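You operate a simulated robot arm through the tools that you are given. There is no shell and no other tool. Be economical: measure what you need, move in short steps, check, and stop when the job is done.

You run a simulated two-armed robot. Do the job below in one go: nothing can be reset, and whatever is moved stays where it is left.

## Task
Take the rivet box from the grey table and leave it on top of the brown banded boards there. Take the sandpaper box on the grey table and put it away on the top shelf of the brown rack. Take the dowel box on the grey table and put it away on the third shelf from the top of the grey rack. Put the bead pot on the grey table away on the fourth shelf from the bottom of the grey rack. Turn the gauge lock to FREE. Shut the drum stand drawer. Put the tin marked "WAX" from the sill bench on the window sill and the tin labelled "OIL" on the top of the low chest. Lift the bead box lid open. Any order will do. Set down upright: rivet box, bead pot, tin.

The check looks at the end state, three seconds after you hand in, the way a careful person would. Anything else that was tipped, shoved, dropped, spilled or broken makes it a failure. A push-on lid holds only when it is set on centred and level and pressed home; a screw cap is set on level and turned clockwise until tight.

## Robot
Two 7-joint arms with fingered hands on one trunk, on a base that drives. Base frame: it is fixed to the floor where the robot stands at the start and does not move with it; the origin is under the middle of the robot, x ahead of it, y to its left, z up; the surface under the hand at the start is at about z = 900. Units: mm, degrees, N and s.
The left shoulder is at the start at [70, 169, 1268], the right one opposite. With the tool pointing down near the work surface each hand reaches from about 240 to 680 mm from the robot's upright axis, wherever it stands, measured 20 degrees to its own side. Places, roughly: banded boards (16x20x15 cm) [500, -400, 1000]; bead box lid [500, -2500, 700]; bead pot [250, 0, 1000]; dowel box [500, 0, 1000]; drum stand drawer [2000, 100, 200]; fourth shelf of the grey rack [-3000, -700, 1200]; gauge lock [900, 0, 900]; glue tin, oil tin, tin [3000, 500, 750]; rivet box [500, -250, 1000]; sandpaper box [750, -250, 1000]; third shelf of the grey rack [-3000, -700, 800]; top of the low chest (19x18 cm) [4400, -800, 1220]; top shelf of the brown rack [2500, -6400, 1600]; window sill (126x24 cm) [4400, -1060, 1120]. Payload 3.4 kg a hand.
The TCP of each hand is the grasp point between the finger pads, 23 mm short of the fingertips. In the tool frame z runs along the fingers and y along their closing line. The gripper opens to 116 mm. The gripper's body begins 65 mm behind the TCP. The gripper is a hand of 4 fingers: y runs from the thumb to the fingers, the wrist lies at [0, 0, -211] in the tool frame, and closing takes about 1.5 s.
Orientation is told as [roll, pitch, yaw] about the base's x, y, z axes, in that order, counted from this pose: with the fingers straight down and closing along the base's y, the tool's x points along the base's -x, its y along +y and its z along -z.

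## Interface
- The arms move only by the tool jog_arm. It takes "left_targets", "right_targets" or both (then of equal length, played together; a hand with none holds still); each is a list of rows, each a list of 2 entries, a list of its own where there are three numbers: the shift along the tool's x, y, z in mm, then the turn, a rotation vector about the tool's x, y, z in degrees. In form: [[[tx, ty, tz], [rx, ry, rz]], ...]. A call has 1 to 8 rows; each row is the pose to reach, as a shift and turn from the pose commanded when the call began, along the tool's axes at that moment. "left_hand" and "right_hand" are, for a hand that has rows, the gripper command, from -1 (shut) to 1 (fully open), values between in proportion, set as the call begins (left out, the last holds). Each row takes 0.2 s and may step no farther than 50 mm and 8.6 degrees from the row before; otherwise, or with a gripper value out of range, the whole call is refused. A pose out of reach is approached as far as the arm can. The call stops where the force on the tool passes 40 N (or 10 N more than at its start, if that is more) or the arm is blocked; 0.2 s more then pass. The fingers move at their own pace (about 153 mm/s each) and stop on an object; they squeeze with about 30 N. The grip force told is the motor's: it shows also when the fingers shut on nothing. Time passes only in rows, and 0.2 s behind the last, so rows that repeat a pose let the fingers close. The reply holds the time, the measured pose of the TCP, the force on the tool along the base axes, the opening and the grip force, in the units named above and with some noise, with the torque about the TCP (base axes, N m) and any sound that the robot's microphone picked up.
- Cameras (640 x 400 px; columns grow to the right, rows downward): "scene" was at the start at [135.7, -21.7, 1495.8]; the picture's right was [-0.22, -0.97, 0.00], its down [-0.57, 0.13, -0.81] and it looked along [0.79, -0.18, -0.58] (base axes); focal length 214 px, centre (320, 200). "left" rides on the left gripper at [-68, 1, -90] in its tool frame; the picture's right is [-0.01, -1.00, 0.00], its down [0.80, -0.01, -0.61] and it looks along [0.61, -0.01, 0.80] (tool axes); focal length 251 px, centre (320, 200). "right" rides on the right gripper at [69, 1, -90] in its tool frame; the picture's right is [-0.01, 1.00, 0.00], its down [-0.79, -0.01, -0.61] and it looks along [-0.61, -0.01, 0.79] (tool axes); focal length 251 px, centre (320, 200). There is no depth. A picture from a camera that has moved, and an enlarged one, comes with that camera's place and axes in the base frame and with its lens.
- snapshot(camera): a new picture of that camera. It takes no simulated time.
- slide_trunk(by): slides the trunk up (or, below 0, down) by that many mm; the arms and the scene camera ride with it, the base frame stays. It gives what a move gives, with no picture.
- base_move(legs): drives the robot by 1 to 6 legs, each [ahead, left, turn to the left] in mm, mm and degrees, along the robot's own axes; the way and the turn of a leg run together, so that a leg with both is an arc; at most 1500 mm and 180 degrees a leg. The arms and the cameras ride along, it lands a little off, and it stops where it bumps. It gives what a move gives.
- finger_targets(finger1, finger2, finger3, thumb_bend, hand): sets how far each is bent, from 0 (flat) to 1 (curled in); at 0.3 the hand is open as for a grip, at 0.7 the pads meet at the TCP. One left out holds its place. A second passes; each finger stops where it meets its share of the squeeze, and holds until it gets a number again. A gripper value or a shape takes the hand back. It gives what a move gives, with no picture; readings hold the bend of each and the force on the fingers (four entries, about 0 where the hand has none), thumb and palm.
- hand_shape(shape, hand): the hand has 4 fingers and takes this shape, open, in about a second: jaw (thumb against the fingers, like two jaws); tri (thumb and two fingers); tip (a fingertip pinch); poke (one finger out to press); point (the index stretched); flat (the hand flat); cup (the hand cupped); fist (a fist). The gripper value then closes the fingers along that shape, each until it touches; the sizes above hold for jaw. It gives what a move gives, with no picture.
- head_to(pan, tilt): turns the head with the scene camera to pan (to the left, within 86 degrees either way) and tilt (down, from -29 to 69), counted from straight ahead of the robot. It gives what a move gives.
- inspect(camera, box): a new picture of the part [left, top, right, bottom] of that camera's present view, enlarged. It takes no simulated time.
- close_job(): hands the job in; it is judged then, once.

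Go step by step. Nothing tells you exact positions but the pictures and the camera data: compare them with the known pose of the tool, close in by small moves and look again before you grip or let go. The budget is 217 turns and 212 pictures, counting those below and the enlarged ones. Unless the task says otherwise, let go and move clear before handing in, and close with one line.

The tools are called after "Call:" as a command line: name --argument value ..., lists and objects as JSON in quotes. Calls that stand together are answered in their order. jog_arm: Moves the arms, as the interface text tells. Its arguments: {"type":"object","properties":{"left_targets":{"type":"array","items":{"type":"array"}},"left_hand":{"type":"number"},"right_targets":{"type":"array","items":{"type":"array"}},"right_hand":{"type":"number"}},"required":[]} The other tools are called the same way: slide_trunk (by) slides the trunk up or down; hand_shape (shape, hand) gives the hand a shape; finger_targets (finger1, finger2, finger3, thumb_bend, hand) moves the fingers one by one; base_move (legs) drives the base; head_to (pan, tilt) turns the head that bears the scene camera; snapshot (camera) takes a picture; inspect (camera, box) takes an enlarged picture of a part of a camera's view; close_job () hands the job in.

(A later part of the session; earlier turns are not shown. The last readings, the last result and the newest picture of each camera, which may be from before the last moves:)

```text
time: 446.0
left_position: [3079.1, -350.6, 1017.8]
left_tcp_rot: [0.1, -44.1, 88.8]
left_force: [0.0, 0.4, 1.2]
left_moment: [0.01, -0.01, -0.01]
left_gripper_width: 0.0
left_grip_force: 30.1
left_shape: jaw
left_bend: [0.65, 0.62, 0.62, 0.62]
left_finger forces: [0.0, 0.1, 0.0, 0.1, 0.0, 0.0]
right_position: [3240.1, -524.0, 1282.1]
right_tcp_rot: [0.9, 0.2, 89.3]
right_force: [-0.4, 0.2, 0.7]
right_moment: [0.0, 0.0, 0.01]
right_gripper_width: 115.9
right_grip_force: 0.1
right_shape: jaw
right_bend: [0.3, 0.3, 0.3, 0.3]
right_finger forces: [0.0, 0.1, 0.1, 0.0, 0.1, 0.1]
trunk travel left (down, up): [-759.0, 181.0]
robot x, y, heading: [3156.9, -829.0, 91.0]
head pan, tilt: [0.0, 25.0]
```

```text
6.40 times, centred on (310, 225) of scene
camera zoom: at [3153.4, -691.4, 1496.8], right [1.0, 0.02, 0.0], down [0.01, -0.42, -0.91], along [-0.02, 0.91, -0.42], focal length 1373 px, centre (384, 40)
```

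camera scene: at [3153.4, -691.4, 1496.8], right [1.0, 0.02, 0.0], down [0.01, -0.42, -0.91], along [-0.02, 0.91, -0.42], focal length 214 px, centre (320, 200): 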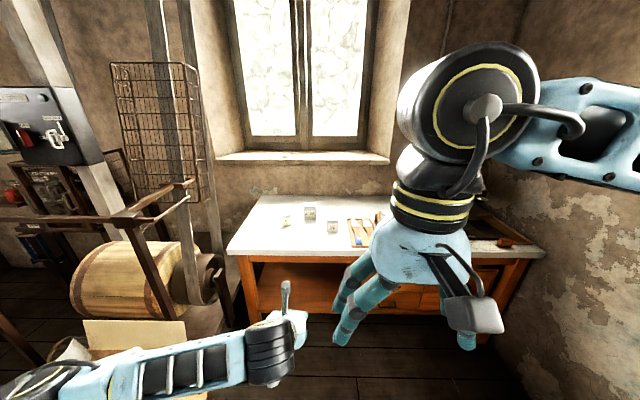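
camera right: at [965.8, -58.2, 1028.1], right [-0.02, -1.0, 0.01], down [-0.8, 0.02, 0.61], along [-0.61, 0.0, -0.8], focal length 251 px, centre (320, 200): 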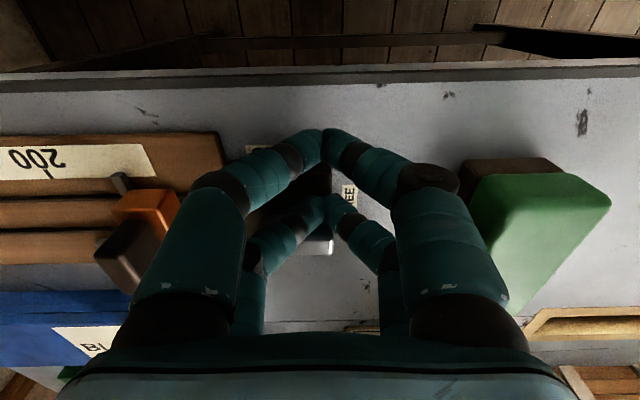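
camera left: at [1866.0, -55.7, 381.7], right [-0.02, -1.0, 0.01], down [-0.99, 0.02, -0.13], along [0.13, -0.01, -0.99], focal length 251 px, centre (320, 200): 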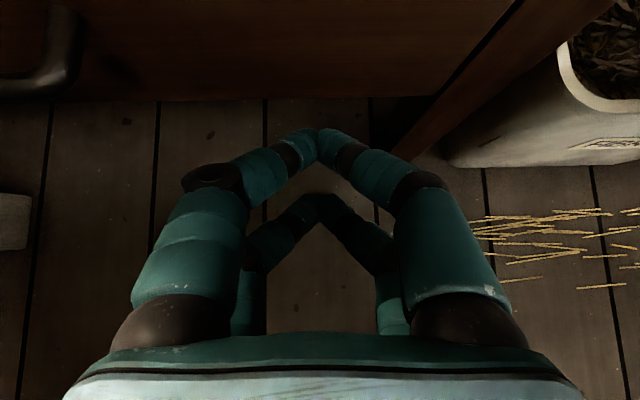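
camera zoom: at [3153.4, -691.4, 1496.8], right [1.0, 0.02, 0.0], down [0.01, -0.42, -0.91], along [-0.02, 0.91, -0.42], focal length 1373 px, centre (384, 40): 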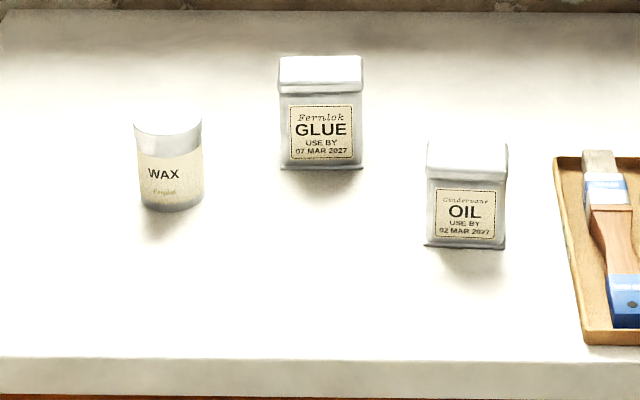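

WAX is a round tin at ~[2911,506], OIL a square tin at ~[3209,445]. I drive up to the bench and rotate the right hand to grip the OIL tin front-to-back.

Call:
base_move --legs '[[0, 50, -1], [680, 0, 0]]'

Call:
jog_arm --right_targets '[[[0, 0, 0], [0, 0, -8.5]], [[0, 0, 0], [0, 0, -17]], [[0, 0, 0], [0, 0, -25.5]], [[0, 0, 0], [0, 0, -34]], [[0, 0, 0], [0, 0, -42.5]], [[0, 0, 0], [0, 0, -51]], [[0, 0, 0], [0, 0, -59.5]], [[0, 0, 0], [0, 0, -68]]]' --left_targets '[[[0, 20, 0], [0, 0, 0]], [[0, 40, 0], [0, 0, 0]], [[0, 60, 0], [0, 0, 0]], [[0, 80, 0], [0, 0, 0]], [[0, 100, 0], [0, 0, 0]], [[0, 110, 0], [0, 0, 0]], [[0, 110, 0], [0, 0, 0]], [[0, 110, 0], [0, 0, 0]]]' --left_hand 1

Call:
jog_arm --right_targets '[[[0, 0, 0], [0, 0, -8]], [[0, 0, 0], [0, 0, -16]], [[0, 0, 0], [0, 0, -22]]]'

Call:
snapshot --camera "left"

Call:
snapshot --camera "scene"

```text
time: 450.3
left_position: [3031.9, 332.3, 1017.7]
left_tcp_rot: [0.1, -44.1, 88.3]
left_force: [0.2, -0.1, -0.5]
left_moment: [0.01, 0.0, -0.02]
left_gripper_width: 0.0
left_grip_force: 30.1
left_shape: jaw
left_bend: [0.65, 0.62, 0.62, 0.62]
left_finger forces: [0.1, 0.1, 0.0, 0.0, 0.0, 0.0]
right_position: [3191.7, 158.8, 1281.5]
right_tcp_rot: [0.9, 0.2, 88.9]
right_force: [-0.6, -1.3, 0.0]
right_moment: [0.01, -0.02, 0.03]
right_gripper_width: 115.9
right_grip_force: 0.2
right_shape: jaw
right_bend: [0.3, 0.3, 0.3, 0.3]
right_finger forces: [0.1, 0.0, 0.0, 0.2, 0.0, 0.0]
trunk travel left (down, up): [-759.0, 181.0]
robot x, y, heading: [3105.9, -147.9, 90.4]
head pan, tilt: [0.0, 25.0]
```

```text
time: 452.3
left_position: [3028.6, 405.7, 1025.7]
left_tcp_rot: [1.4, -44.4, 78.3]
left_force: [0.2, -0.3, 1.1]
left_moment: [-0.01, 0.01, -0.01]
left_gripper_width: 116.0
left_grip_force: 0.1
left_shape: jaw
left_bend: [0.3, 0.3, 0.3, 0.3]
left_finger forces: [0.0, 0.0, 0.0, 0.0, 0.0, 0.0]
right_position: [3269.1, 186.2, 1282.6]
right_tcp_rot: [0.4, -1.6, 148.1]
right_force: [-1.0, -0.3, -0.1]
right_moment: [0.02, -0.02, -0.02]
right_gripper_width: 115.9
right_grip_force: 0.1
right_shape: jaw
right_bend: [0.3, 0.3, 0.3, 0.3]
right_finger forces: [0.0, 0.0, 0.0, 0.0, 0.0, 0.0]
trunk travel left (down, up): [-759.0, 181.0]
robot x, y, heading: [3119.5, -97.8, 81.1]
head pan, tilt: [0.0, 25.0]
stopped in row 8 (left hand): the arm was blocked; the commanded pose is now the measured one
```

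```text
time: 453.3
left_position: [3029.3, 413.2, 1021.6]
left_tcp_rot: [0.4, -44.5, 77.8]
left_force: [-0.3, 0.4, -0.8]
left_moment: [0.0, 0.02, 0.0]
left_gripper_width: 115.6
left_grip_force: 0.1
left_shape: jaw
left_bend: [0.3, 0.3, 0.3, 0.3]
left_finger forces: [0.1, 0.1, 0.1, 0.1, 0.0, 0.0]
right_position: [3260.6, 188.2, 1280.7]
right_tcp_rot: [-0.2, -0.7, 168.9]
right_force: [-0.6, 0.2, 0.0]
right_moment: [0.0, 0.02, 0.02]
right_gripper_width: 116.0
right_grip_force: 0.1
right_shape: jaw
right_bend: [0.3, 0.3, 0.3, 0.3]
right_finger forces: [0.1, 0.1, 0.1, 0.0, 0.1, 0.1]
trunk travel left (down, up): [-759.0, 181.0]
robot x, y, heading: [3125.4, -85.4, 80.1]
head pan, tilt: [0.0, 25.0]
stopped in row 3 (right hand): the arm was blocked; the commanded pose is now the measured one
```

```text
32 pictures are left
camera left: at [3027.1, 399.4, 1133.6], right [0.98, -0.2, 0.0], down [-0.2, -0.97, -0.12], along [0.03, 0.12, -0.99], focal length 251 px, centre (320, 200)
```

left: 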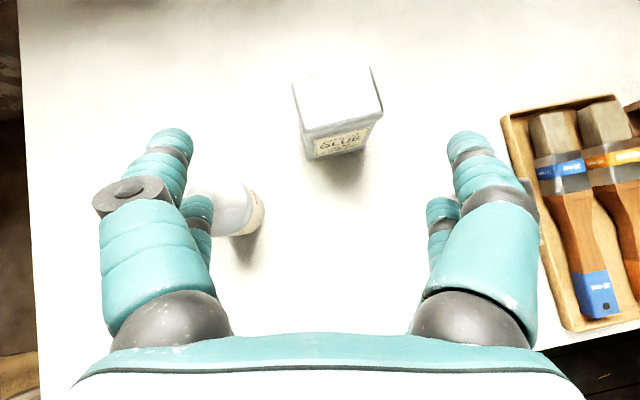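

```text
31 pictures are left
camera scene: at [3204.5, 31.8, 1498.6], right [0.98, -0.17, -0.04], down [-0.11, -0.4, -0.91], along [0.14, 0.9, -0.42], focal length 214 px, centre (320, 200)
```

scene: 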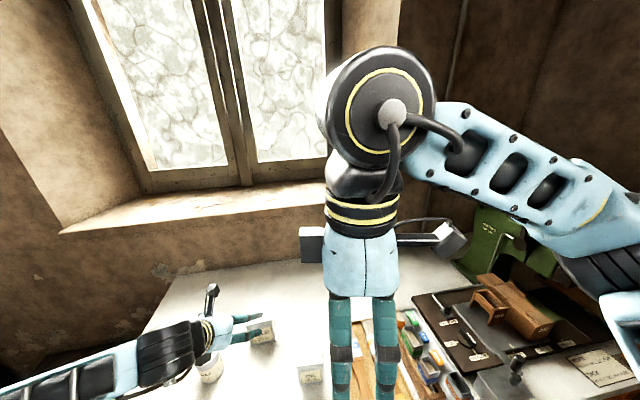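

The left elbow met something on its left (guard frame) and the base got nudged. I shift right first, then square up again.

Call:
base_move --legs '[[-60, -150, 0], [0, 0, 9.5]]'

Call:
head_to --pan 55 --tilt 35

Call:
snapshot --camera "scene"

```text
time: 455.4
left_position: [3046.4, 307.2, 1011.4]
left_tcp_rot: [-1.8, -44.0, 89.8]
left_force: [0.4, -0.6, -0.4]
left_moment: [-0.01, -0.01, 0.02]
left_gripper_width: 116.0
left_grip_force: 0.0
left_shape: jaw
left_bend: [0.3, 0.3, 0.3, 0.3]
left_finger forces: [0.1, 0.1, 0.1, 0.0, 0.0, 0.0]
right_position: [3307.7, 129.1, 1279.7]
right_tcp_rot: [0.1, 0.5, 179.5]
right_force: [0.3, -0.1, 0.3]
right_moment: [0.0, -0.01, 0.0]
right_gripper_width: 116.1
right_grip_force: 0.0
right_shape: jaw
right_bend: [0.3, 0.3, 0.3, 0.3]
right_finger forces: [0.1, 0.0, 0.0, 0.0, 0.1, 0.0]
trunk travel left (down, up): [-759.0, 181.0]
robot x, y, heading: [3255.7, -177.8, 90.5]
head pan, tilt: [0.0, 25.0]
```

```text
time: 456.6
left_position: [3045.8, 306.7, 1012.3]
left_tcp_rot: [-2.0, -44.2, 89.9]
left_force: [-0.2, -0.7, -1.0]
left_moment: [0.02, 0.0, -0.03]
left_gripper_width: 115.9
left_grip_force: 0.0
left_shape: jaw
left_bend: [0.3, 0.3, 0.3, 0.3]
left_finger forces: [0.0, 0.0, 0.0, 0.1, 0.0, 0.0]
right_position: [3307.2, 130.2, 1280.3]
right_tcp_rot: [0.1, 0.8, 179.4]
right_force: [-0.7, -0.4, -0.3]
right_moment: [-0.02, -0.01, 0.03]
right_gripper_width: 116.0
right_grip_force: 0.0
right_shape: jaw
right_bend: [0.3, 0.3, 0.3, 0.3]
right_finger forces: [0.0, 0.0, 0.0, 0.1, 0.0, 0.0]
trunk travel left (down, up): [-759.0, 181.0]
robot x, y, heading: [3254.3, -171.0, 90.4]
head pan, tilt: [55.0, 35.0]
```

```text
30 pictures are left
camera scene: at [3181.8, -77.4, 1481.0], right [0.56, 0.83, 0.0], down [0.47, -0.32, -0.82], along [-0.68, 0.46, -0.57], focal length 214 px, centre (320, 200)
```

scene: 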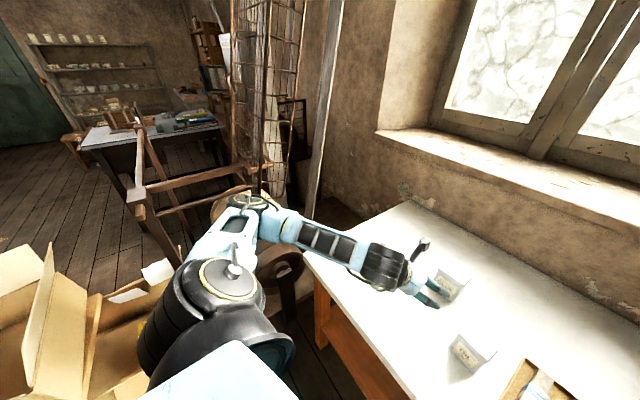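

The elbow was only against the drum guard's rail; nothing looks displaced. I'll face the bench diagonally (heading 120°) so both tins are within reach with the elbow clear.

Call:
base_move --legs '[[0, 0, 29.6], [125, -125, 0]]'

Call:
snapshot --camera "left"

Call:
snapshot --camera "right"

```text
time: 459.6
left_position: [2872.4, 302.2, 1012.2]
left_tcp_rot: [-2.1, -44.3, 120.4]
left_force: [0.6, 0.7, -0.2]
left_moment: [-0.03, 0.0, 0.0]
left_gripper_width: 115.8
left_grip_force: 0.0
left_shape: jaw
left_bend: [0.3, 0.3, 0.3, 0.3]
left_finger forces: [0.0, 0.1, 0.0, 0.0, 0.0, 0.0]
right_position: [3185.6, 282.1, 1281.9]
right_tcp_rot: [0.0, 0.9, -150.3]
right_force: [-1.3, -0.5, 0.9]
right_moment: [0.04, 0.01, -0.04]
right_gripper_width: 115.8
right_grip_force: 0.1
right_shape: jaw
right_bend: [0.3, 0.3, 0.3, 0.3]
right_finger forces: [0.0, 0.1, 0.0, 0.0, 0.1, 0.0]
trunk travel left (down, up): [-759.0, 181.0]
robot x, y, heading: [3296.3, -3.3, 120.6]
head pan, tilt: [55.0, 35.0]
```

```text
29 pictures are left
camera left: at [2876.5, 289.1, 1123.7], right [0.87, 0.49, 0.03], down [0.49, -0.86, -0.12], along [-0.03, 0.12, -0.99], focal length 251 px, centre (320, 200)
```

left: 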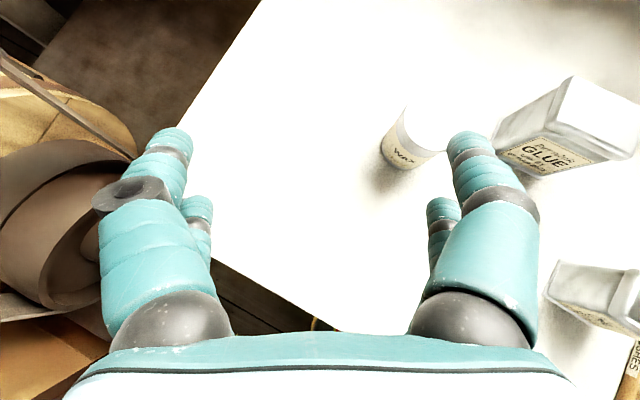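

```text
28 pictures are left
camera right: at [3245.4, 314.2, 1369.8], right [0.49, -0.87, 0.0], down [-0.7, -0.39, 0.59], along [-0.52, -0.29, -0.8], focal length 251 px, centre (320, 200)
```

right: 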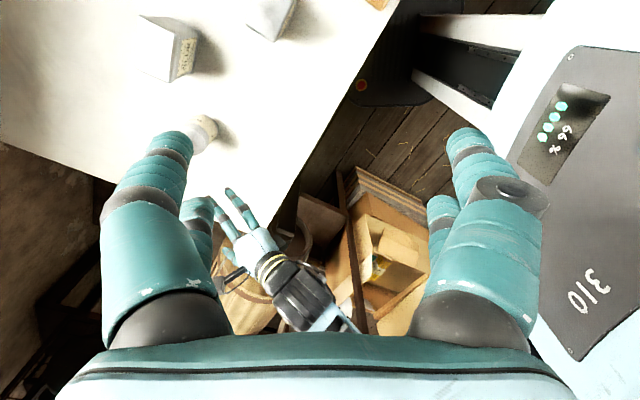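

Triangulating: bench top z≈824, WAX ≈[2935,405], OIL ≈[3204,333]. I bring the left hand over WAX for a precise look.

Call:
jog_arm --left_targets '[[[-12, -36, 16], [0, 0, 0]], [[-24, -72, 33], [0, 0, 0]], [[-36, -109, 50], [0, 0, 0]]]'

Call:
snapshot --camera "left"

```text
time: 460.4
left_position: [2939.7, 412.9, 1004.1]
left_tcp_rot: [-1.9, -44.1, 120.1]
left_force: [0.1, 1.2, -0.3]
left_moment: [0.02, 0.0, 0.03]
left_gripper_width: 116.1
left_grip_force: 0.0
left_shape: jaw
left_bend: [0.3, 0.3, 0.3, 0.3]
left_finger forces: [0.0, 0.0, 0.0, 0.1, 0.0, 0.1]
right_position: [3187.9, 287.0, 1281.2]
right_tcp_rot: [0.0, 0.7, -150.2]
right_force: [0.6, 0.5, -0.3]
right_moment: [0.03, -0.02, -0.02]
right_gripper_width: 116.2
right_grip_force: 0.1
right_shape: jaw
right_bend: [0.3, 0.3, 0.3, 0.3]
right_finger forces: [0.0, 0.0, 0.1, 0.1, 0.1, 0.0]
trunk travel left (down, up): [-759.0, 181.0]
robot x, y, heading: [3297.4, -6.4, 121.1]
head pan, tilt: [55.0, 35.0]
```

```text
27 pictures are left
camera left: at [2944.4, 399.1, 1116.0], right [0.87, 0.49, 0.03], down [0.49, -0.86, -0.12], along [-0.03, 0.12, -0.99], focal length 251 px, centre (320, 200)
```

left: 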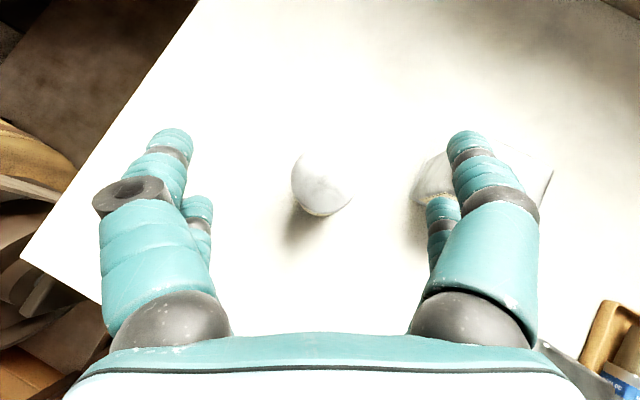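

WAX tin centre works out to [2928,447] independent of height. I align above it and then lower until the fingertips feel the bench.

Call:
jog_arm --left_targets '[[[-12, -4, 12], [0, 0, 0]], [[-25, -7, 24], [0, 0, 0]], [[-4, -7, 46], [0, 0, 0]], [[17, -7, 67], [0, 0, 0]]]'

Call:
snapshot --camera "left"

```text
time: 461.4
left_position: [2930.1, 444.0, 944.3]
left_tcp_rot: [-2.1, -44.1, 120.1]
left_force: [-0.2, 0.4, 0.5]
left_moment: [0.03, 0.02, 0.03]
left_gripper_width: 115.9
left_grip_force: 0.0
left_shape: jaw
left_bend: [0.3, 0.3, 0.3, 0.3]
left_finger forces: [0.1, 0.0, 0.0, 0.0, 0.1, 0.1]
right_position: [3185.9, 283.9, 1280.4]
right_tcp_rot: [0.1, 0.8, -150.3]
right_force: [0.2, 0.6, -0.7]
right_moment: [0.02, -0.01, -0.03]
right_gripper_width: 115.9
right_grip_force: 0.1
right_shape: jaw
right_bend: [0.3, 0.3, 0.3, 0.3]
right_finger forces: [0.1, 0.1, 0.1, 0.0, 0.0, 0.0]
trunk travel left (down, up): [-759.0, 181.0]
robot x, y, heading: [3297.3, -4.5, 120.9]
head pan, tilt: [55.0, 35.0]
```

```text
26 pictures are left
camera left: at [2933.5, 430.7, 1055.7], right [0.87, 0.49, 0.03], down [0.49, -0.86, -0.12], along [-0.03, 0.12, -0.99], focal length 251 px, centre (320, 200)
```

left: 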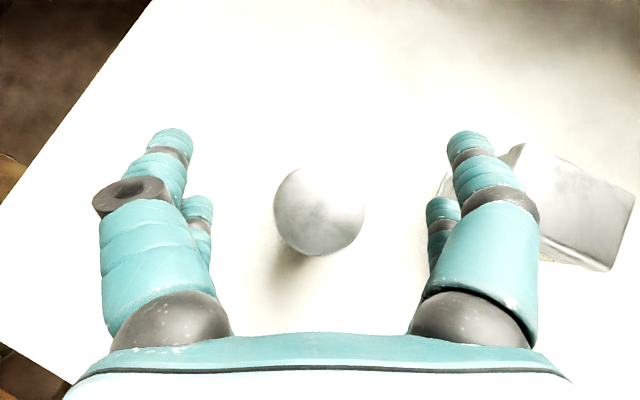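

Centred; tin top z≈880. I lower to about mid-height.

Call:
jog_arm --left_targets '[[[26, 0, 27], [0, 0, 0]], [[50, 0, 52], [0, 0, 0]], [[60, 0, 62], [0, 0, 0]], [[67, 0, 69], [0, 0, 0]], [[73, 0, 75], [0, 0, 0]]]'

Call:
jog_arm --left_targets '[[[0, 0, 0], [0, 0, 0]], [[0, 0, 0], [0, 0, 0]], [[0, 0, 0], [0, 0, 0]], [[0, 0, 0], [0, 0, 0]], [[0, 0, 0], [0, 0, 0]], [[0, 0, 0], [0, 0, 0]]]' --left_hand -1

Call:
jog_arm --left_targets '[[[-15, 0, -15], [0, 0, 0]], [[-45, 0, -46], [0, 0, 0]], [[-80, 0, -82], [0, 0, 0]], [[-115, 0, -118], [0, 0, 0]], [[-150, 0, -154], [0, 0, 0]]]'

Call:
snapshot --camera "left"

```text
time: 462.6
left_position: [2932.8, 446.5, 838.2]
left_tcp_rot: [-2.1, -44.1, 120.3]
left_force: [-0.6, 0.0, 0.6]
left_moment: [0.01, 0.03, -0.03]
left_gripper_width: 115.9
left_grip_force: 0.0
left_shape: jaw
left_bend: [0.3, 0.3, 0.3, 0.3]
left_finger forces: [0.1, 0.0, 0.1, 0.0, 0.2, 0.0]
right_position: [3187.1, 284.7, 1280.8]
right_tcp_rot: [0.1, 0.8, -150.2]
right_force: [-0.2, 0.2, 0.0]
right_moment: [-0.01, -0.02, 0.05]
right_gripper_width: 116.0
right_grip_force: 0.1
right_shape: jaw
right_bend: [0.3, 0.3, 0.3, 0.3]
right_finger forces: [0.0, 0.1, 0.0, 0.1, 0.0, 0.1]
trunk travel left (down, up): [-759.0, 181.0]
robot x, y, heading: [3297.6, -5.9, 121.0]
head pan, tilt: [55.0, 35.0]
```

```text
time: 464.0
left_position: [2933.2, 447.4, 838.3]
left_tcp_rot: [-1.9, -44.2, 120.4]
left_force: [-0.7, 0.4, 2.4]
left_moment: [-0.13, -0.06, -0.01]
left_gripper_width: 45.2
left_grip_force: 30.2
left_shape: jaw
left_bend: [0.74, 0.73, 0.73, 0.79]
left_finger forces: [29.4, 27.7, 28.3, 0.0, 28.2, 0.1]
right_position: [3187.6, 283.9, 1279.0]
right_tcp_rot: [0.1, 0.8, -150.2]
right_force: [0.6, -0.1, -0.2]
right_moment: [0.05, 0.02, -0.01]
right_gripper_width: 115.8
right_grip_force: 0.1
right_shape: jaw
right_bend: [0.3, 0.3, 0.3, 0.3]
right_finger forces: [0.1, 0.0, 0.0, 0.0, 0.0, 0.0]
trunk travel left (down, up): [-759.0, 181.0]
robot x, y, heading: [3294.6, -2.7, 121.0]
head pan, tilt: [55.0, 35.0]
```

```text
refused: row 3 steps farther than a row can; nothing moved
```

```text
25 pictures are left
camera left: at [2936.6, 432.2, 950.6], right [0.87, 0.49, 0.03], down [0.49, -0.86, -0.12], along [-0.03, 0.12, -0.99], focal length 251 px, centre (320, 200)
```

left: 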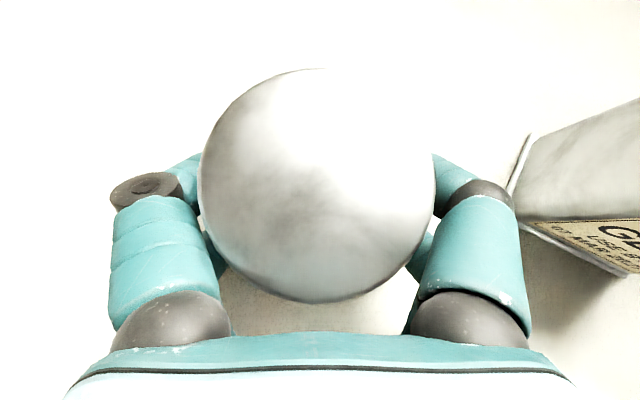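

WAX is gripped. I lift it, and bring the right hand (squared to the bench) above the OIL tin.

Call:
jog_arm --left_targets '[[[-15, 0, -15], [0, 0, 0]], [[-45, 0, -46], [0, 0, 0]], [[-78, 0, -80], [0, 0, 0]], [[-110, 0, -113], [0, 0, 0]], [[-140, 0, -144], [0, 0, 0]]]' --right_targets '[[[13, -16, 40], [0, 0, 7.5]], [[26, -32, 80], [0, 0, 15]], [[39, -47, 120], [0, 0, 22.5]], [[53, -63, 160], [0, 0, 30]], [[66, -79, 200], [0, 0, 30]]]'

Call:
snapshot --camera "right"

```text
time: 465.2
left_position: [2928.5, 445.8, 1042.3]
left_tcp_rot: [-1.9, -44.1, 120.2]
left_force: [0.3, -0.4, -2.6]
left_moment: [-0.04, 0.04, -0.01]
left_gripper_width: 44.7
left_grip_force: 30.3
left_shape: jaw
left_bend: [0.74, 0.72, 0.73, 0.79]
left_finger forces: [28.4, 27.5, 29.6, 0.0, 26.3, 0.0]
right_position: [3209.6, 389.4, 1080.8]
right_tcp_rot: [-0.3, 0.6, 179.7]
right_force: [-0.4, 0.9, 0.2]
right_moment: [0.01, 0.01, 0.01]
right_gripper_width: 115.7
right_grip_force: 0.1
right_shape: jaw
right_bend: [0.3, 0.3, 0.3, 0.3]
right_finger forces: [0.1, 0.0, 0.0, 0.1, 0.0, 0.1]
trunk travel left (down, up): [-759.0, 181.0]
robot x, y, heading: [3300.6, -4.4, 120.8]
head pan, tilt: [55.0, 35.0]
```

```text
24 pictures are left
camera right: at [3277.5, 387.8, 1169.4], right [-0.01, -1.0, -0.01], down [-0.8, 0.01, 0.6], along [-0.6, 0.01, -0.8], focal length 251 px, centre (320, 200)
```

right: 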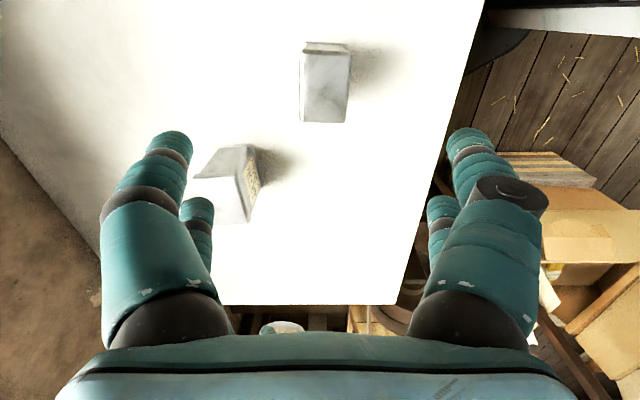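

OIL tin centre ≈[3213,386], ~63×50 mm, top z≈900. I narrow the grip and descend around its thin sides.

Call:
jog_arm --right_targets '[[[3, 3, 45], [0, 0, 0]], [[3, 3, 90], [0, 0, 0]], [[3, 3, 130], [0, 0, 0]]]' --right_hand 0.4

Call:
snapshot --camera "right"

```text
time: 466.0
left_position: [2927.8, 443.9, 1043.9]
left_tcp_rot: [-2.0, -44.0, 120.2]
left_force: [-0.3, 1.1, -3.3]
left_moment: [0.04, 0.01, 0.0]
left_gripper_width: 44.4
left_grip_force: 29.9
left_shape: jaw
left_bend: [0.74, 0.72, 0.73, 0.79]
left_finger forces: [28.5, 27.7, 29.6, 0.0, 26.3, 0.0]
right_position: [3214.4, 386.7, 950.8]
right_tcp_rot: [-0.3, 0.8, 179.7]
right_force: [-0.5, -0.4, 0.4]
right_moment: [0.01, 0.02, -0.03]
right_gripper_width: 81.5
right_grip_force: 0.0
right_shape: jaw
right_bend: [0.66, 0.66, 0.66, 0.66]
right_finger forces: [0.1, 0.0, 0.0, 0.0, 0.0, 0.0]
trunk travel left (down, up): [-759.0, 181.0]
robot x, y, heading: [3295.5, -8.0, 121.0]
head pan, tilt: [55.0, 35.0]
```

```text
23 pictures are left
camera right: at [3282.3, 383.5, 1039.0], right [-0.01, -1.0, -0.01], down [-0.8, 0.01, 0.6], along [-0.6, 0.01, -0.8], focal length 251 px, centre (320, 200)
```

right: 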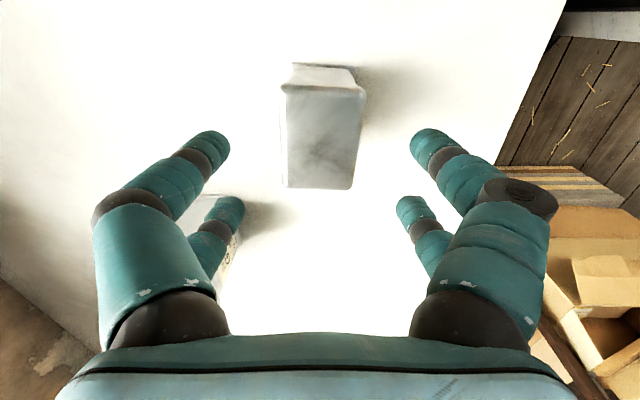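

Centred. I descend the rest and close.

Call:
jog_arm --right_targets '[[[-2, 0, 45], [0, 0, 0]], [[-3, 0, 85], [0, 0, 0]], [[-3, 0, 103], [0, 0, 0]], [[-3, 0, 110], [0, 0, 0]], [[-3, 0, 116], [0, 0, 0]]]'

Call:
jog_arm --right_targets '[[[0, 0, 0], [0, 0, 0]], [[0, 0, 0], [0, 0, 0]], [[0, 0, 0], [0, 0, 0]], [[0, 0, 0], [0, 0, 0]], [[0, 0, 0], [0, 0, 0]], [[0, 0, 0], [0, 0, 0]]]' --right_hand -1

Call:
jog_arm --right_targets '[[[0, 0, -15], [0, 0, 0]], [[0, 0, -55], [0, 0, 0]], [[0, 0, -100], [0, 0, 0]], [[0, 0, -145], [0, 0, 0]], [[0, 0, -190], [0, 0, 0]], [[0, 0, -230], [0, 0, 0]]]'

Call:
snapshot --camera "right"

```text
time: 467.2
left_position: [2927.9, 444.1, 1043.3]
left_tcp_rot: [-2.0, -44.1, 120.3]
left_force: [0.2, -0.4, -1.9]
left_moment: [0.01, 0.01, -0.03]
left_gripper_width: 44.4
left_grip_force: 29.8
left_shape: jaw
left_bend: [0.74, 0.72, 0.73, 0.79]
left_finger forces: [28.3, 27.5, 29.6, 0.0, 26.3, 0.1]
right_position: [3212.4, 386.6, 835.9]
right_tcp_rot: [-0.3, 0.9, 179.7]
right_force: [-0.3, 0.1, 0.1]
right_moment: [0.04, 0.0, -0.01]
right_gripper_width: 81.4
right_grip_force: 0.1
right_shape: jaw
right_bend: [0.66, 0.66, 0.66, 0.66]
right_finger forces: [0.0, 0.0, 0.0, 0.0, 0.0, 0.0]
trunk travel left (down, up): [-759.0, 181.0]
robot x, y, heading: [3299.6, -8.2, 121.0]
head pan, tilt: [55.0, 35.0]
```

```text
time: 468.6
left_position: [2927.8, 445.2, 1042.3]
left_tcp_rot: [-2.0, -44.0, 120.2]
left_force: [0.3, -1.2, -3.7]
left_moment: [0.03, -0.02, 0.02]
left_gripper_width: 44.3
left_grip_force: 30.4
left_shape: jaw
left_bend: [0.74, 0.72, 0.73, 0.79]
left_finger forces: [28.4, 27.5, 29.7, 0.0, 26.3, 0.1]
right_position: [3211.4, 387.4, 834.5]
right_tcp_rot: [-0.3, 0.8, 179.7]
right_force: [0.5, -0.6, -0.2]
right_moment: [-0.05, 0.0, 0.01]
right_gripper_width: 47.2
right_grip_force: 29.8
right_shape: jaw
right_bend: [0.73, 0.73, 0.73, 0.77]
right_finger forces: [27.8, 27.6, 27.9, 0.0, 27.4, 0.0]
trunk travel left (down, up): [-759.0, 181.0]
robot x, y, heading: [3299.0, -7.0, 120.9]
head pan, tilt: [55.0, 35.0]
```

```text
time: 470.0
left_position: [2928.0, 444.2, 1041.6]
left_tcp_rot: [-2.1, -44.1, 120.4]
left_force: [0.3, -0.3, -3.1]
left_moment: [-0.02, -0.03, 0.01]
left_gripper_width: 44.4
left_grip_force: 29.6
left_shape: jaw
left_bend: [0.74, 0.72, 0.73, 0.79]
left_finger forces: [28.6, 27.6, 29.6, 0.0, 26.3, 0.1]
right_position: [3211.2, 386.5, 1065.1]
right_tcp_rot: [-0.3, 0.8, 179.7]
right_force: [0.0, 0.5, -3.9]
right_moment: [0.04, -0.01, -0.03]
right_gripper_width: 47.1
right_grip_force: 29.6
right_shape: jaw
right_bend: [0.73, 0.73, 0.73, 0.77]
right_finger forces: [27.9, 27.6, 27.9, 0.1, 27.4, 0.1]
trunk travel left (down, up): [-759.0, 181.0]
robot x, y, heading: [3298.2, -7.9, 120.8]
head pan, tilt: [55.0, 35.0]
```

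```text
22 pictures are left
camera right: at [3278.3, 384.2, 1153.6], right [-0.01, -1.0, -0.01], down [-0.8, 0.01, 0.6], along [-0.6, 0.01, -0.8], focal length 251 px, centre (320, 200)
```

right: 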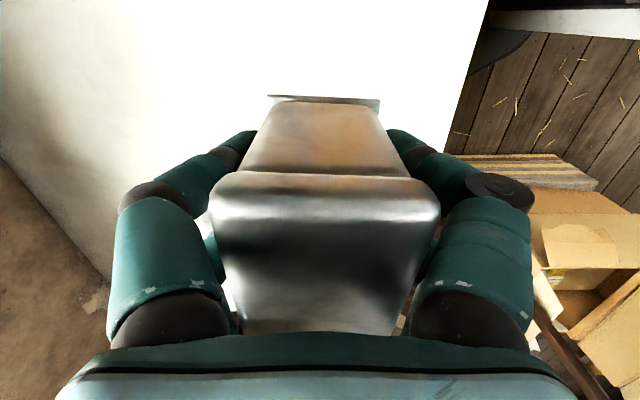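

Both tins are held. I raise the trunk, back away from the bench and turn toward the window wall (east).

Call:
slide_trunk --by 180

Call:
base_move --legs '[[-600, 0, 0], [0, 0, -121], [60, -380, 0]]'

Call:
head_to --pan 0 --tilt 25

Call:
snapshot --camera "scene"

```text
time: 472.0
left_position: [2926.7, 445.8, 1221.4]
left_tcp_rot: [-2.0, -44.1, 120.3]
left_force: [0.1, 0.1, -3.0]
left_moment: [-0.02, -0.01, -0.01]
left_gripper_width: 44.1
left_grip_force: 30.0
left_shape: jaw
left_bend: [0.74, 0.72, 0.73, 0.79]
left_finger forces: [28.6, 27.6, 29.5, 0.1, 26.3, 0.0]
right_position: [3210.0, 387.0, 1245.0]
right_tcp_rot: [-0.2, 0.8, 179.8]
right_force: [0.3, 0.0, -3.8]
right_moment: [0.0, -0.03, -0.01]
right_gripper_width: 47.4
right_grip_force: 30.0
right_shape: jaw
right_bend: [0.73, 0.73, 0.73, 0.77]
right_finger forces: [27.9, 27.6, 28.0, 0.0, 27.6, 0.0]
trunk travel left (down, up): [-939.0, 1.0]
robot x, y, heading: [3295.1, -3.8, 121.1]
head pan, tilt: [55.0, 35.0]
```

```text
time: 482.6
left_position: [4242.4, -843.1, 1223.1]
left_tcp_rot: [-2.2, -44.1, -1.9]
left_force: [0.0, 0.5, -2.8]
left_moment: [0.02, -0.01, -0.01]
left_gripper_width: 44.3
left_grip_force: 30.0
left_shape: jaw
left_bend: [0.74, 0.72, 0.73, 0.79]
left_finger forces: [28.0, 27.6, 29.4, 0.0, 26.0, 0.1]
right_position: [4042.0, -1051.7, 1244.1]
right_tcp_rot: [-0.3, 1.0, 57.3]
right_force: [0.0, -0.3, -3.1]
right_moment: [-0.02, 0.04, 0.04]
right_gripper_width: 46.9
right_grip_force: 30.5
right_shape: jaw
right_bend: [0.73, 0.73, 0.73, 0.77]
right_finger forces: [27.6, 27.3, 27.7, 0.0, 27.2, 0.1]
trunk travel left (down, up): [-939.0, 1.0]
robot x, y, heading: [3664.9, -916.1, -1.2]
head pan, tilt: [55.0, 35.0]
```

```text
time: 483.8
left_position: [4241.5, -845.1, 1221.5]
left_tcp_rot: [-2.1, -44.1, -2.1]
left_force: [-0.6, 0.7, -3.3]
left_moment: [0.01, -0.02, 0.0]
left_gripper_width: 44.1
left_grip_force: 30.4
left_shape: jaw
left_bend: [0.74, 0.72, 0.73, 0.79]
left_finger forces: [28.0, 27.4, 29.4, 0.0, 26.0, 0.0]
right_position: [4041.7, -1052.2, 1243.0]
right_tcp_rot: [-0.3, 0.8, 57.4]
right_force: [0.4, 0.2, -2.9]
right_moment: [-0.01, -0.02, 0.0]
right_gripper_width: 46.8
right_grip_force: 29.8
right_shape: jaw
right_bend: [0.73, 0.73, 0.73, 0.77]
right_finger forces: [27.5, 27.1, 27.7, 0.0, 27.1, 0.1]
trunk travel left (down, up): [-939.0, 1.0]
robot x, y, heading: [3662.0, -920.3, -1.4]
head pan, tilt: [0.0, 25.0]
```

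```text
21 pictures are left
camera scene: at [3807.8, -921.4, 1676.6], right [-0.02, -1.0, 0.0], down [-0.42, 0.01, -0.91], along [0.91, -0.02, -0.42], focal length 214 px, centre (320, 200)
```

scene: 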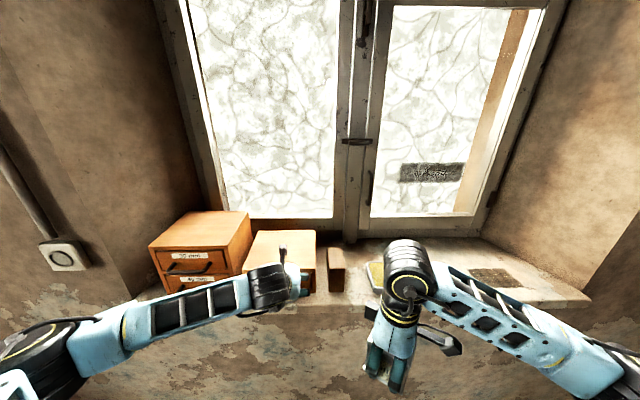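

I see the low chest (top ≈[4408,−804,1220]) left of a small block and yellow box; the sill is free around y≈−1300. First WAX: I back slightly, shift right, and look.

Call:
base_move --legs '[[-80, 0, 1.4], [0, -455, 0]]'

Call:
snapshot --camera "scene"

```text
time: 487.2
left_position: [4159.9, -1277.8, 1221.9]
left_tcp_rot: [-2.2, -44.1, -0.6]
left_force: [-0.4, 0.2, -3.0]
left_moment: [0.01, -0.01, 0.0]
left_gripper_width: 44.3
left_grip_force: 30.3
left_shape: jaw
left_bend: [0.74, 0.72, 0.73, 0.79]
left_finger forces: [28.1, 27.6, 29.4, 0.0, 25.9, 0.0]
right_position: [3964.1, -1489.5, 1244.5]
right_tcp_rot: [-0.4, 0.7, 58.7]
right_force: [0.6, 0.9, -3.9]
right_moment: [0.0, -0.04, 0.01]
right_gripper_width: 46.6
right_grip_force: 30.0
right_shape: jaw
right_bend: [0.73, 0.73, 0.73, 0.77]
right_finger forces: [27.6, 27.4, 27.8, 0.1, 27.3, 0.0]
trunk travel left (down, up): [-939.0, 1.0]
robot x, y, heading: [3583.8, -1362.7, -0.0]
head pan, tilt: [0.0, 25.0]
```

```text
20 pictures are left
camera scene: at [3727.2, -1363.6, 1676.7], right [0.0, -1.0, 0.0], down [-0.42, 0.0, -0.91], along [0.91, 0.0, -0.42], focal length 214 px, centre (320, 200)
```

scene: 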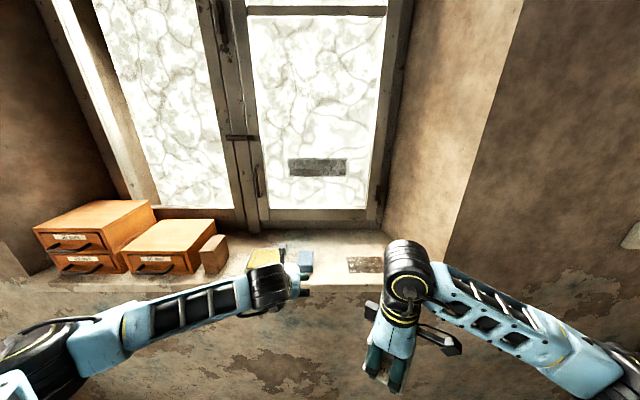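

The sill has a free gap between a small blue item (y≈−1337) and a flat plate (y≈−1461). I aim for y≈−1428 and move in.

Call:
base_move --legs '[[0, -150, 0], [150, 0, 0]]'

Call:
snapshot --camera "left"

```text
time: 488.6
left_position: [4142.0, -1315.8, 1219.5]
left_tcp_rot: [-1.9, -43.8, 2.1]
left_force: [-0.3, 0.8, -3.6]
left_moment: [-0.06, 0.04, 0.04]
left_gripper_width: 43.9
left_grip_force: 29.9
left_shape: jaw
left_bend: [0.74, 0.72, 0.73, 0.79]
left_finger forces: [28.2, 27.6, 30.0, 0.0, 26.3, 0.0]
right_position: [3956.6, -1540.3, 1242.5]
right_tcp_rot: [-0.1, 0.8, 61.5]
right_force: [-0.2, 0.0, -3.4]
right_moment: [-0.02, 0.0, 0.0]
right_gripper_width: 46.9
right_grip_force: 29.5
right_shape: jaw
right_bend: [0.73, 0.73, 0.73, 0.77]
right_finger forces: [27.7, 27.3, 27.8, 0.0, 27.2, 0.1]
trunk travel left (down, up): [-939.0, 1.0]
robot x, y, heading: [3568.1, -1430.1, 3.0]
head pan, tilt: [0.0, 25.0]
stopped in leg 1: the robot was blocked; the commanded pose is now the measured one
```

```text
19 pictures are left
camera left: at [4129.1, -1314.5, 1332.5], right [0.02, -1.0, 0.03], down [-0.99, -0.02, -0.11], along [0.12, -0.03, -0.99], focal length 251 px, centre (320, 200)
```

left: 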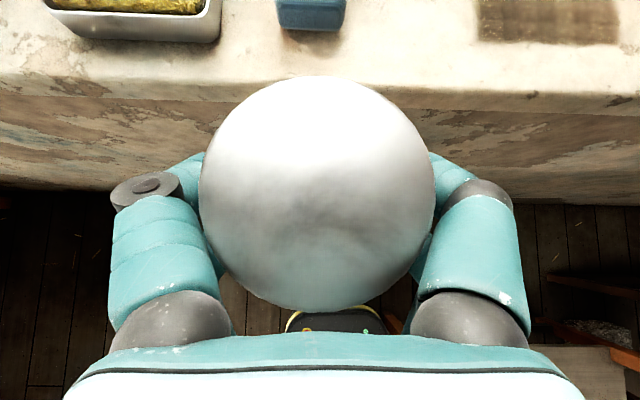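

Something on the right blocks further sideways motion; I ease back left and use the left arm to make up the sideways distance.

Call:
base_move --legs '[[0, 50, -3], [170, 0, 0]]'

Call:
jog_arm --left_targets '[[[0, -25, 0], [0, 0, 0]], [[0, -50, 0], [0, 0, 0]], [[0, -75, 0], [0, 0, 0]], [[0, -100, 0], [0, 0, 0]], [[0, -125, 0], [0, 0, 0]]]'

Call:
snapshot --camera "left"

```text
time: 490.6
left_position: [4306.6, -1292.4, 1222.6]
left_tcp_rot: [-2.2, -44.2, -0.6]
left_force: [-0.1, -0.1, -2.6]
left_moment: [0.04, 0.01, -0.05]
left_gripper_width: 43.9
left_grip_force: 30.2
left_shape: jaw
left_bend: [0.74, 0.72, 0.73, 0.79]
left_finger forces: [28.2, 27.7, 29.9, 0.1, 26.1, 0.0]
right_position: [4111.7, -1505.4, 1245.5]
right_tcp_rot: [-0.5, 0.8, 58.8]
right_force: [-0.1, 0.5, -2.9]
right_moment: [-0.01, -0.01, -0.05]
right_gripper_width: 46.8
right_grip_force: 30.2
right_shape: jaw
right_bend: [0.73, 0.73, 0.73, 0.77]
right_finger forces: [27.6, 27.4, 27.7, 0.0, 27.3, 0.0]
trunk travel left (down, up): [-939.0, 1.0]
robot x, y, heading: [3737.3, -1379.3, -0.0]
head pan, tilt: [0.0, 25.0]
```

```text
time: 491.8
left_position: [4305.9, -1421.2, 1223.5]
left_tcp_rot: [-1.8, -44.0, -0.9]
left_force: [0.1, 0.4, -3.3]
left_moment: [0.02, -0.01, 0.01]
left_gripper_width: 43.7
left_grip_force: 29.8
left_shape: jaw
left_bend: [0.74, 0.72, 0.73, 0.79]
left_finger forces: [28.7, 27.6, 29.8, 0.0, 25.5, 0.1]
right_position: [4114.9, -1509.3, 1244.4]
right_tcp_rot: [-0.3, 0.7, 58.9]
right_force: [-0.6, 0.1, -3.5]
right_moment: [-0.02, -0.02, -0.01]
right_gripper_width: 46.7
right_grip_force: 29.9
right_shape: jaw
right_bend: [0.73, 0.73, 0.73, 0.77]
right_finger forces: [27.6, 27.5, 27.7, 0.1, 27.5, 0.0]
trunk travel left (down, up): [-939.0, 1.0]
robot x, y, heading: [3734.4, -1382.3, -0.0]
head pan, tilt: [0.0, 25.0]
```

```text
18 pictures are left
camera left: at [4293.6, -1418.9, 1335.8], right [-0.03, -1.0, 0.03], down [-0.99, 0.03, -0.12], along [0.12, -0.03, -0.99], focal length 251 px, centre (320, 200)
```

left: 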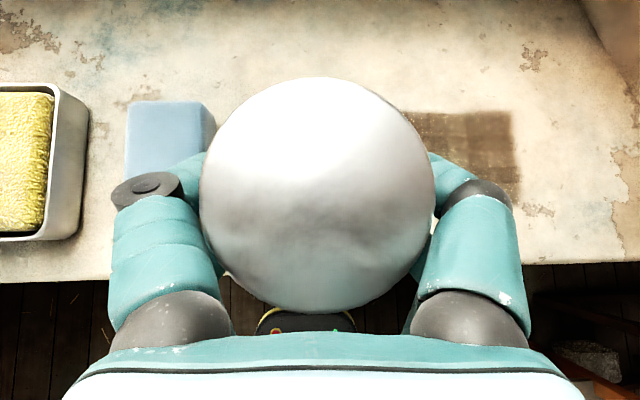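

The "plate" is just a flat dark patch; the gap is right below. I move forward over the sill and lower slowly to contact.

Call:
jog_arm --left_targets '[[[-19, -2, 19], [0, 0, 0]], [[-38, -4, 37], [0, 0, 0]], [[-22, -4, 54], [0, 0, 0]], [[-12, -4, 65], [0, 0, 0]], [[-7, -4, 70], [0, 0, 0]]]'

Call:
jog_arm --left_targets '[[[2, 0, 2], [0, 0, 0]], [[4, 0, 4], [0, 0, 0]], [[6, 0, 6], [0, 0, 0]], [[8, 0, 8], [0, 0, 0]], [[10, 0, 10], [0, 0, 0]], [[12, 0, 12], [0, 0, 0]]]'

```text
time: 493.0
left_position: [4361.6, -1429.3, 1179.0]
left_tcp_rot: [-2.1, -43.9, -0.7]
left_force: [-0.9, -0.5, -2.7]
left_moment: [-0.04, 0.05, 0.0]
left_gripper_width: 43.8
left_grip_force: 30.2
left_shape: jaw
left_bend: [0.74, 0.72, 0.73, 0.79]
left_finger forces: [28.6, 27.5, 30.1, 0.0, 25.7, 0.1]
right_position: [4116.6, -1509.1, 1243.6]
right_tcp_rot: [-0.2, 0.8, 58.9]
right_force: [-0.4, -0.4, -3.5]
right_moment: [-0.01, 0.02, 0.01]
right_gripper_width: 47.2
right_grip_force: 29.6
right_shape: jaw
right_bend: [0.73, 0.73, 0.73, 0.77]
right_finger forces: [27.5, 27.4, 27.6, 0.0, 27.4, 0.0]
trunk travel left (down, up): [-939.0, 1.0]
robot x, y, heading: [3733.4, -1380.8, 0.0]
head pan, tilt: [0.0, 25.0]
```

```text
time: 494.4
left_position: [4360.9, -1428.1, 1163.0]
left_tcp_rot: [-2.0, -43.9, -0.6]
left_force: [0.8, 0.1, -2.1]
left_moment: [0.0, 0.0, 0.0]
left_gripper_width: 43.5
left_grip_force: 30.5
left_shape: jaw
left_bend: [0.74, 0.72, 0.73, 0.79]
left_finger forces: [28.5, 27.5, 30.0, 0.0, 25.8, 0.1]
right_position: [4116.3, -1508.0, 1244.3]
right_tcp_rot: [-0.3, 0.8, 58.8]
right_force: [-0.5, -0.4, -3.0]
right_moment: [0.04, 0.03, 0.02]
right_gripper_width: 47.0
right_grip_force: 30.3
right_shape: jaw
right_bend: [0.73, 0.73, 0.73, 0.77]
right_finger forces: [27.5, 27.4, 27.7, 0.0, 27.4, 0.0]
trunk travel left (down, up): [-939.0, 1.0]
robot x, y, heading: [3737.7, -1379.7, -0.3]
head pan, tilt: [0.0, 25.0]
```

Not yet in contact; I continue down in fine steps.

Call:
jog_arm --left_targets '[[[2, 0, 2], [0, 0, 0]], [[4, 0, 4], [0, 0, 0]], [[6, 0, 6], [0, 0, 0]], [[8, 0, 8], [0, 0, 0]], [[10, 0, 10], [0, 0, 0]]]'

```text
time: 495.4
left_position: [4358.8, -1427.2, 1161.2]
left_tcp_rot: [-2.3, -45.0, -0.4]
left_force: [0.1, 0.5, 17.2]
left_moment: [0.17, 0.54, -0.03]
left_gripper_width: 43.8
left_grip_force: 30.4
left_shape: jaw
left_bend: [0.74, 0.73, 0.74, 0.79]
left_finger forces: [32.2, 32.2, 34.6, 0.1, 30.6, 0.1]
right_position: [4110.8, -1505.9, 1246.6]
right_tcp_rot: [-0.4, 0.8, 58.9]
right_force: [0.5, -0.8, -3.0]
right_moment: [0.02, 0.01, -0.02]
right_gripper_width: 46.9
right_grip_force: 30.4
right_shape: jaw
right_bend: [0.73, 0.73, 0.73, 0.77]
right_finger forces: [27.6, 27.4, 27.8, 0.0, 27.5, 0.0]
trunk travel left (down, up): [-939.0, 1.0]
robot x, y, heading: [3735.8, -1382.0, 0.2]
head pan, tilt: [0.0, 25.0]
stopped in row 4 (left hand): the force on the tool passed its limit at 42 N (the readings are from after the stop); the commanded pose is now the measured one
```

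WAX is on the sill. I open partially and look.

Call:
jog_arm --left_targets '[[[0, 0, 0], [0, 0, 0]], [[0, 0, 0], [0, 0, 0]], [[0, 0, 0], [0, 0, 0]], [[0, 0, 0], [0, 0, 0]]]' --left_hand 0.6

Call:
snapshot --camera "left"

```text
time: 496.4
left_position: [4361.5, -1428.4, 1155.7]
left_tcp_rot: [-2.0, -44.4, -0.4]
left_force: [0.1, 0.7, -0.2]
left_moment: [0.0, -0.04, 0.02]
left_gripper_width: 92.5
left_grip_force: 0.1
left_shape: jaw
left_bend: [0.59, 0.59, 0.59, 0.59]
left_finger forces: [0.0, 0.0, 0.1, 0.0, 0.1, 0.0]
right_position: [4114.3, -1507.1, 1243.8]
right_tcp_rot: [-0.3, 0.8, 58.8]
right_force: [0.0, 0.1, -3.7]
right_moment: [0.01, 0.01, 0.0]
right_gripper_width: 46.9
right_grip_force: 30.3
right_shape: jaw
right_bend: [0.73, 0.73, 0.73, 0.77]
right_finger forces: [27.4, 27.4, 27.6, 0.0, 27.4, 0.0]
trunk travel left (down, up): [-939.0, 1.0]
robot x, y, heading: [3737.3, -1376.3, 0.2]
head pan, tilt: [0.0, 25.0]
```

```text
17 pictures are left
camera left: at [4348.4, -1424.3, 1267.7], right [-0.03, -1.0, 0.03], down [-0.99, 0.03, -0.12], along [0.12, -0.04, -0.99], focal length 251 px, centre (320, 200)
```

left: 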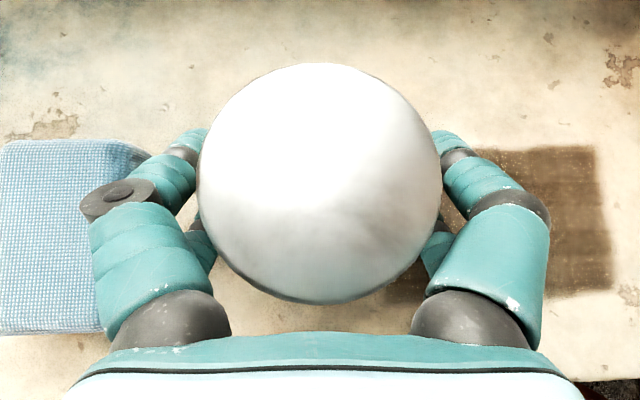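

WAX stands upright. I withdraw up and back, then move the base back.

Call:
jog_arm --left_targets '[[[-8, 0, -12], [0, 0, 0]], [[-22, 0, -36], [0, 0, 0]], [[-34, 0, -66], [0, 0, 0]], [[-44, 0, -100], [0, 0, 0]], [[-50, 0, -135], [0, 0, 0]]]'

Call:
base_move --legs '[[-200, 0, 0], [0, 640, 0]]'

Call:
snapshot --camera "scene"

```text
time: 497.6
left_position: [4298.8, -1422.8, 1287.9]
left_tcp_rot: [-2.1, -44.6, -0.5]
left_force: [-0.2, 0.1, 0.7]
left_moment: [0.03, 0.0, 0.0]
left_gripper_width: 92.8
left_grip_force: 0.1
left_shape: jaw
left_bend: [0.59, 0.59, 0.59, 0.59]
left_finger forces: [0.1, 0.0, 0.0, 0.0, 0.0, 0.0]
right_position: [4113.8, -1507.3, 1244.9]
right_tcp_rot: [-0.5, 0.8, 58.8]
right_force: [0.1, 0.4, -3.0]
right_moment: [0.01, 0.0, -0.03]
right_gripper_width: 46.7
right_grip_force: 30.4
right_shape: jaw
right_bend: [0.73, 0.73, 0.73, 0.77]
right_finger forces: [27.6, 27.5, 27.6, 0.0, 27.4, 0.0]
trunk travel left (down, up): [-939.0, 1.0]
robot x, y, heading: [3734.0, -1380.2, -0.0]
head pan, tilt: [0.0, 25.0]
```

```text
time: 502.3
left_position: [4100.8, -784.0, 1287.4]
left_tcp_rot: [-2.0, -44.4, -0.1]
left_force: [-0.2, -0.9, 0.4]
left_moment: [-0.01, -0.01, -0.02]
left_gripper_width: 92.6
left_grip_force: 0.0
left_shape: jaw
left_bend: [0.59, 0.59, 0.59, 0.59]
left_finger forces: [0.0, 0.0, 0.0, 0.1, 0.1, 0.0]
right_position: [3914.7, -869.6, 1244.7]
right_tcp_rot: [-0.3, 0.7, 59.3]
right_force: [-0.2, 0.3, -3.2]
right_moment: [-0.04, 0.0, 0.0]
right_gripper_width: 46.7
right_grip_force: 30.1
right_shape: jaw
right_bend: [0.73, 0.73, 0.73, 0.77]
right_finger forces: [27.5, 27.5, 27.8, 0.0, 27.4, 0.0]
trunk travel left (down, up): [-939.0, 1.0]
robot x, y, heading: [3531.3, -745.0, 0.5]
head pan, tilt: [0.0, 25.0]
```

```text
16 pictures are left
camera scene: at [3677.1, -747.8, 1676.7], right [0.01, -1.0, 0.0], down [-0.42, 0.0, -0.91], along [0.91, 0.01, -0.42], focal length 214 px, centre (320, 200)
```

scene: 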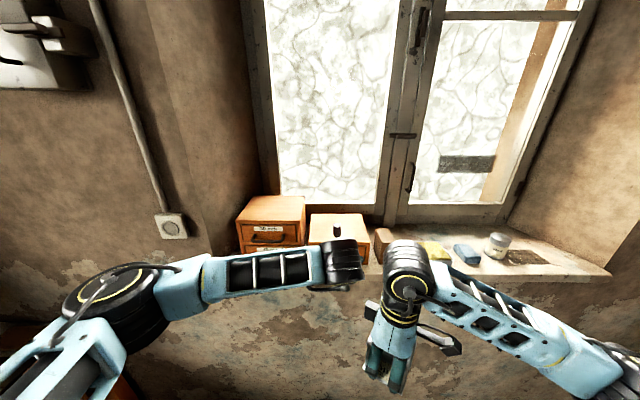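

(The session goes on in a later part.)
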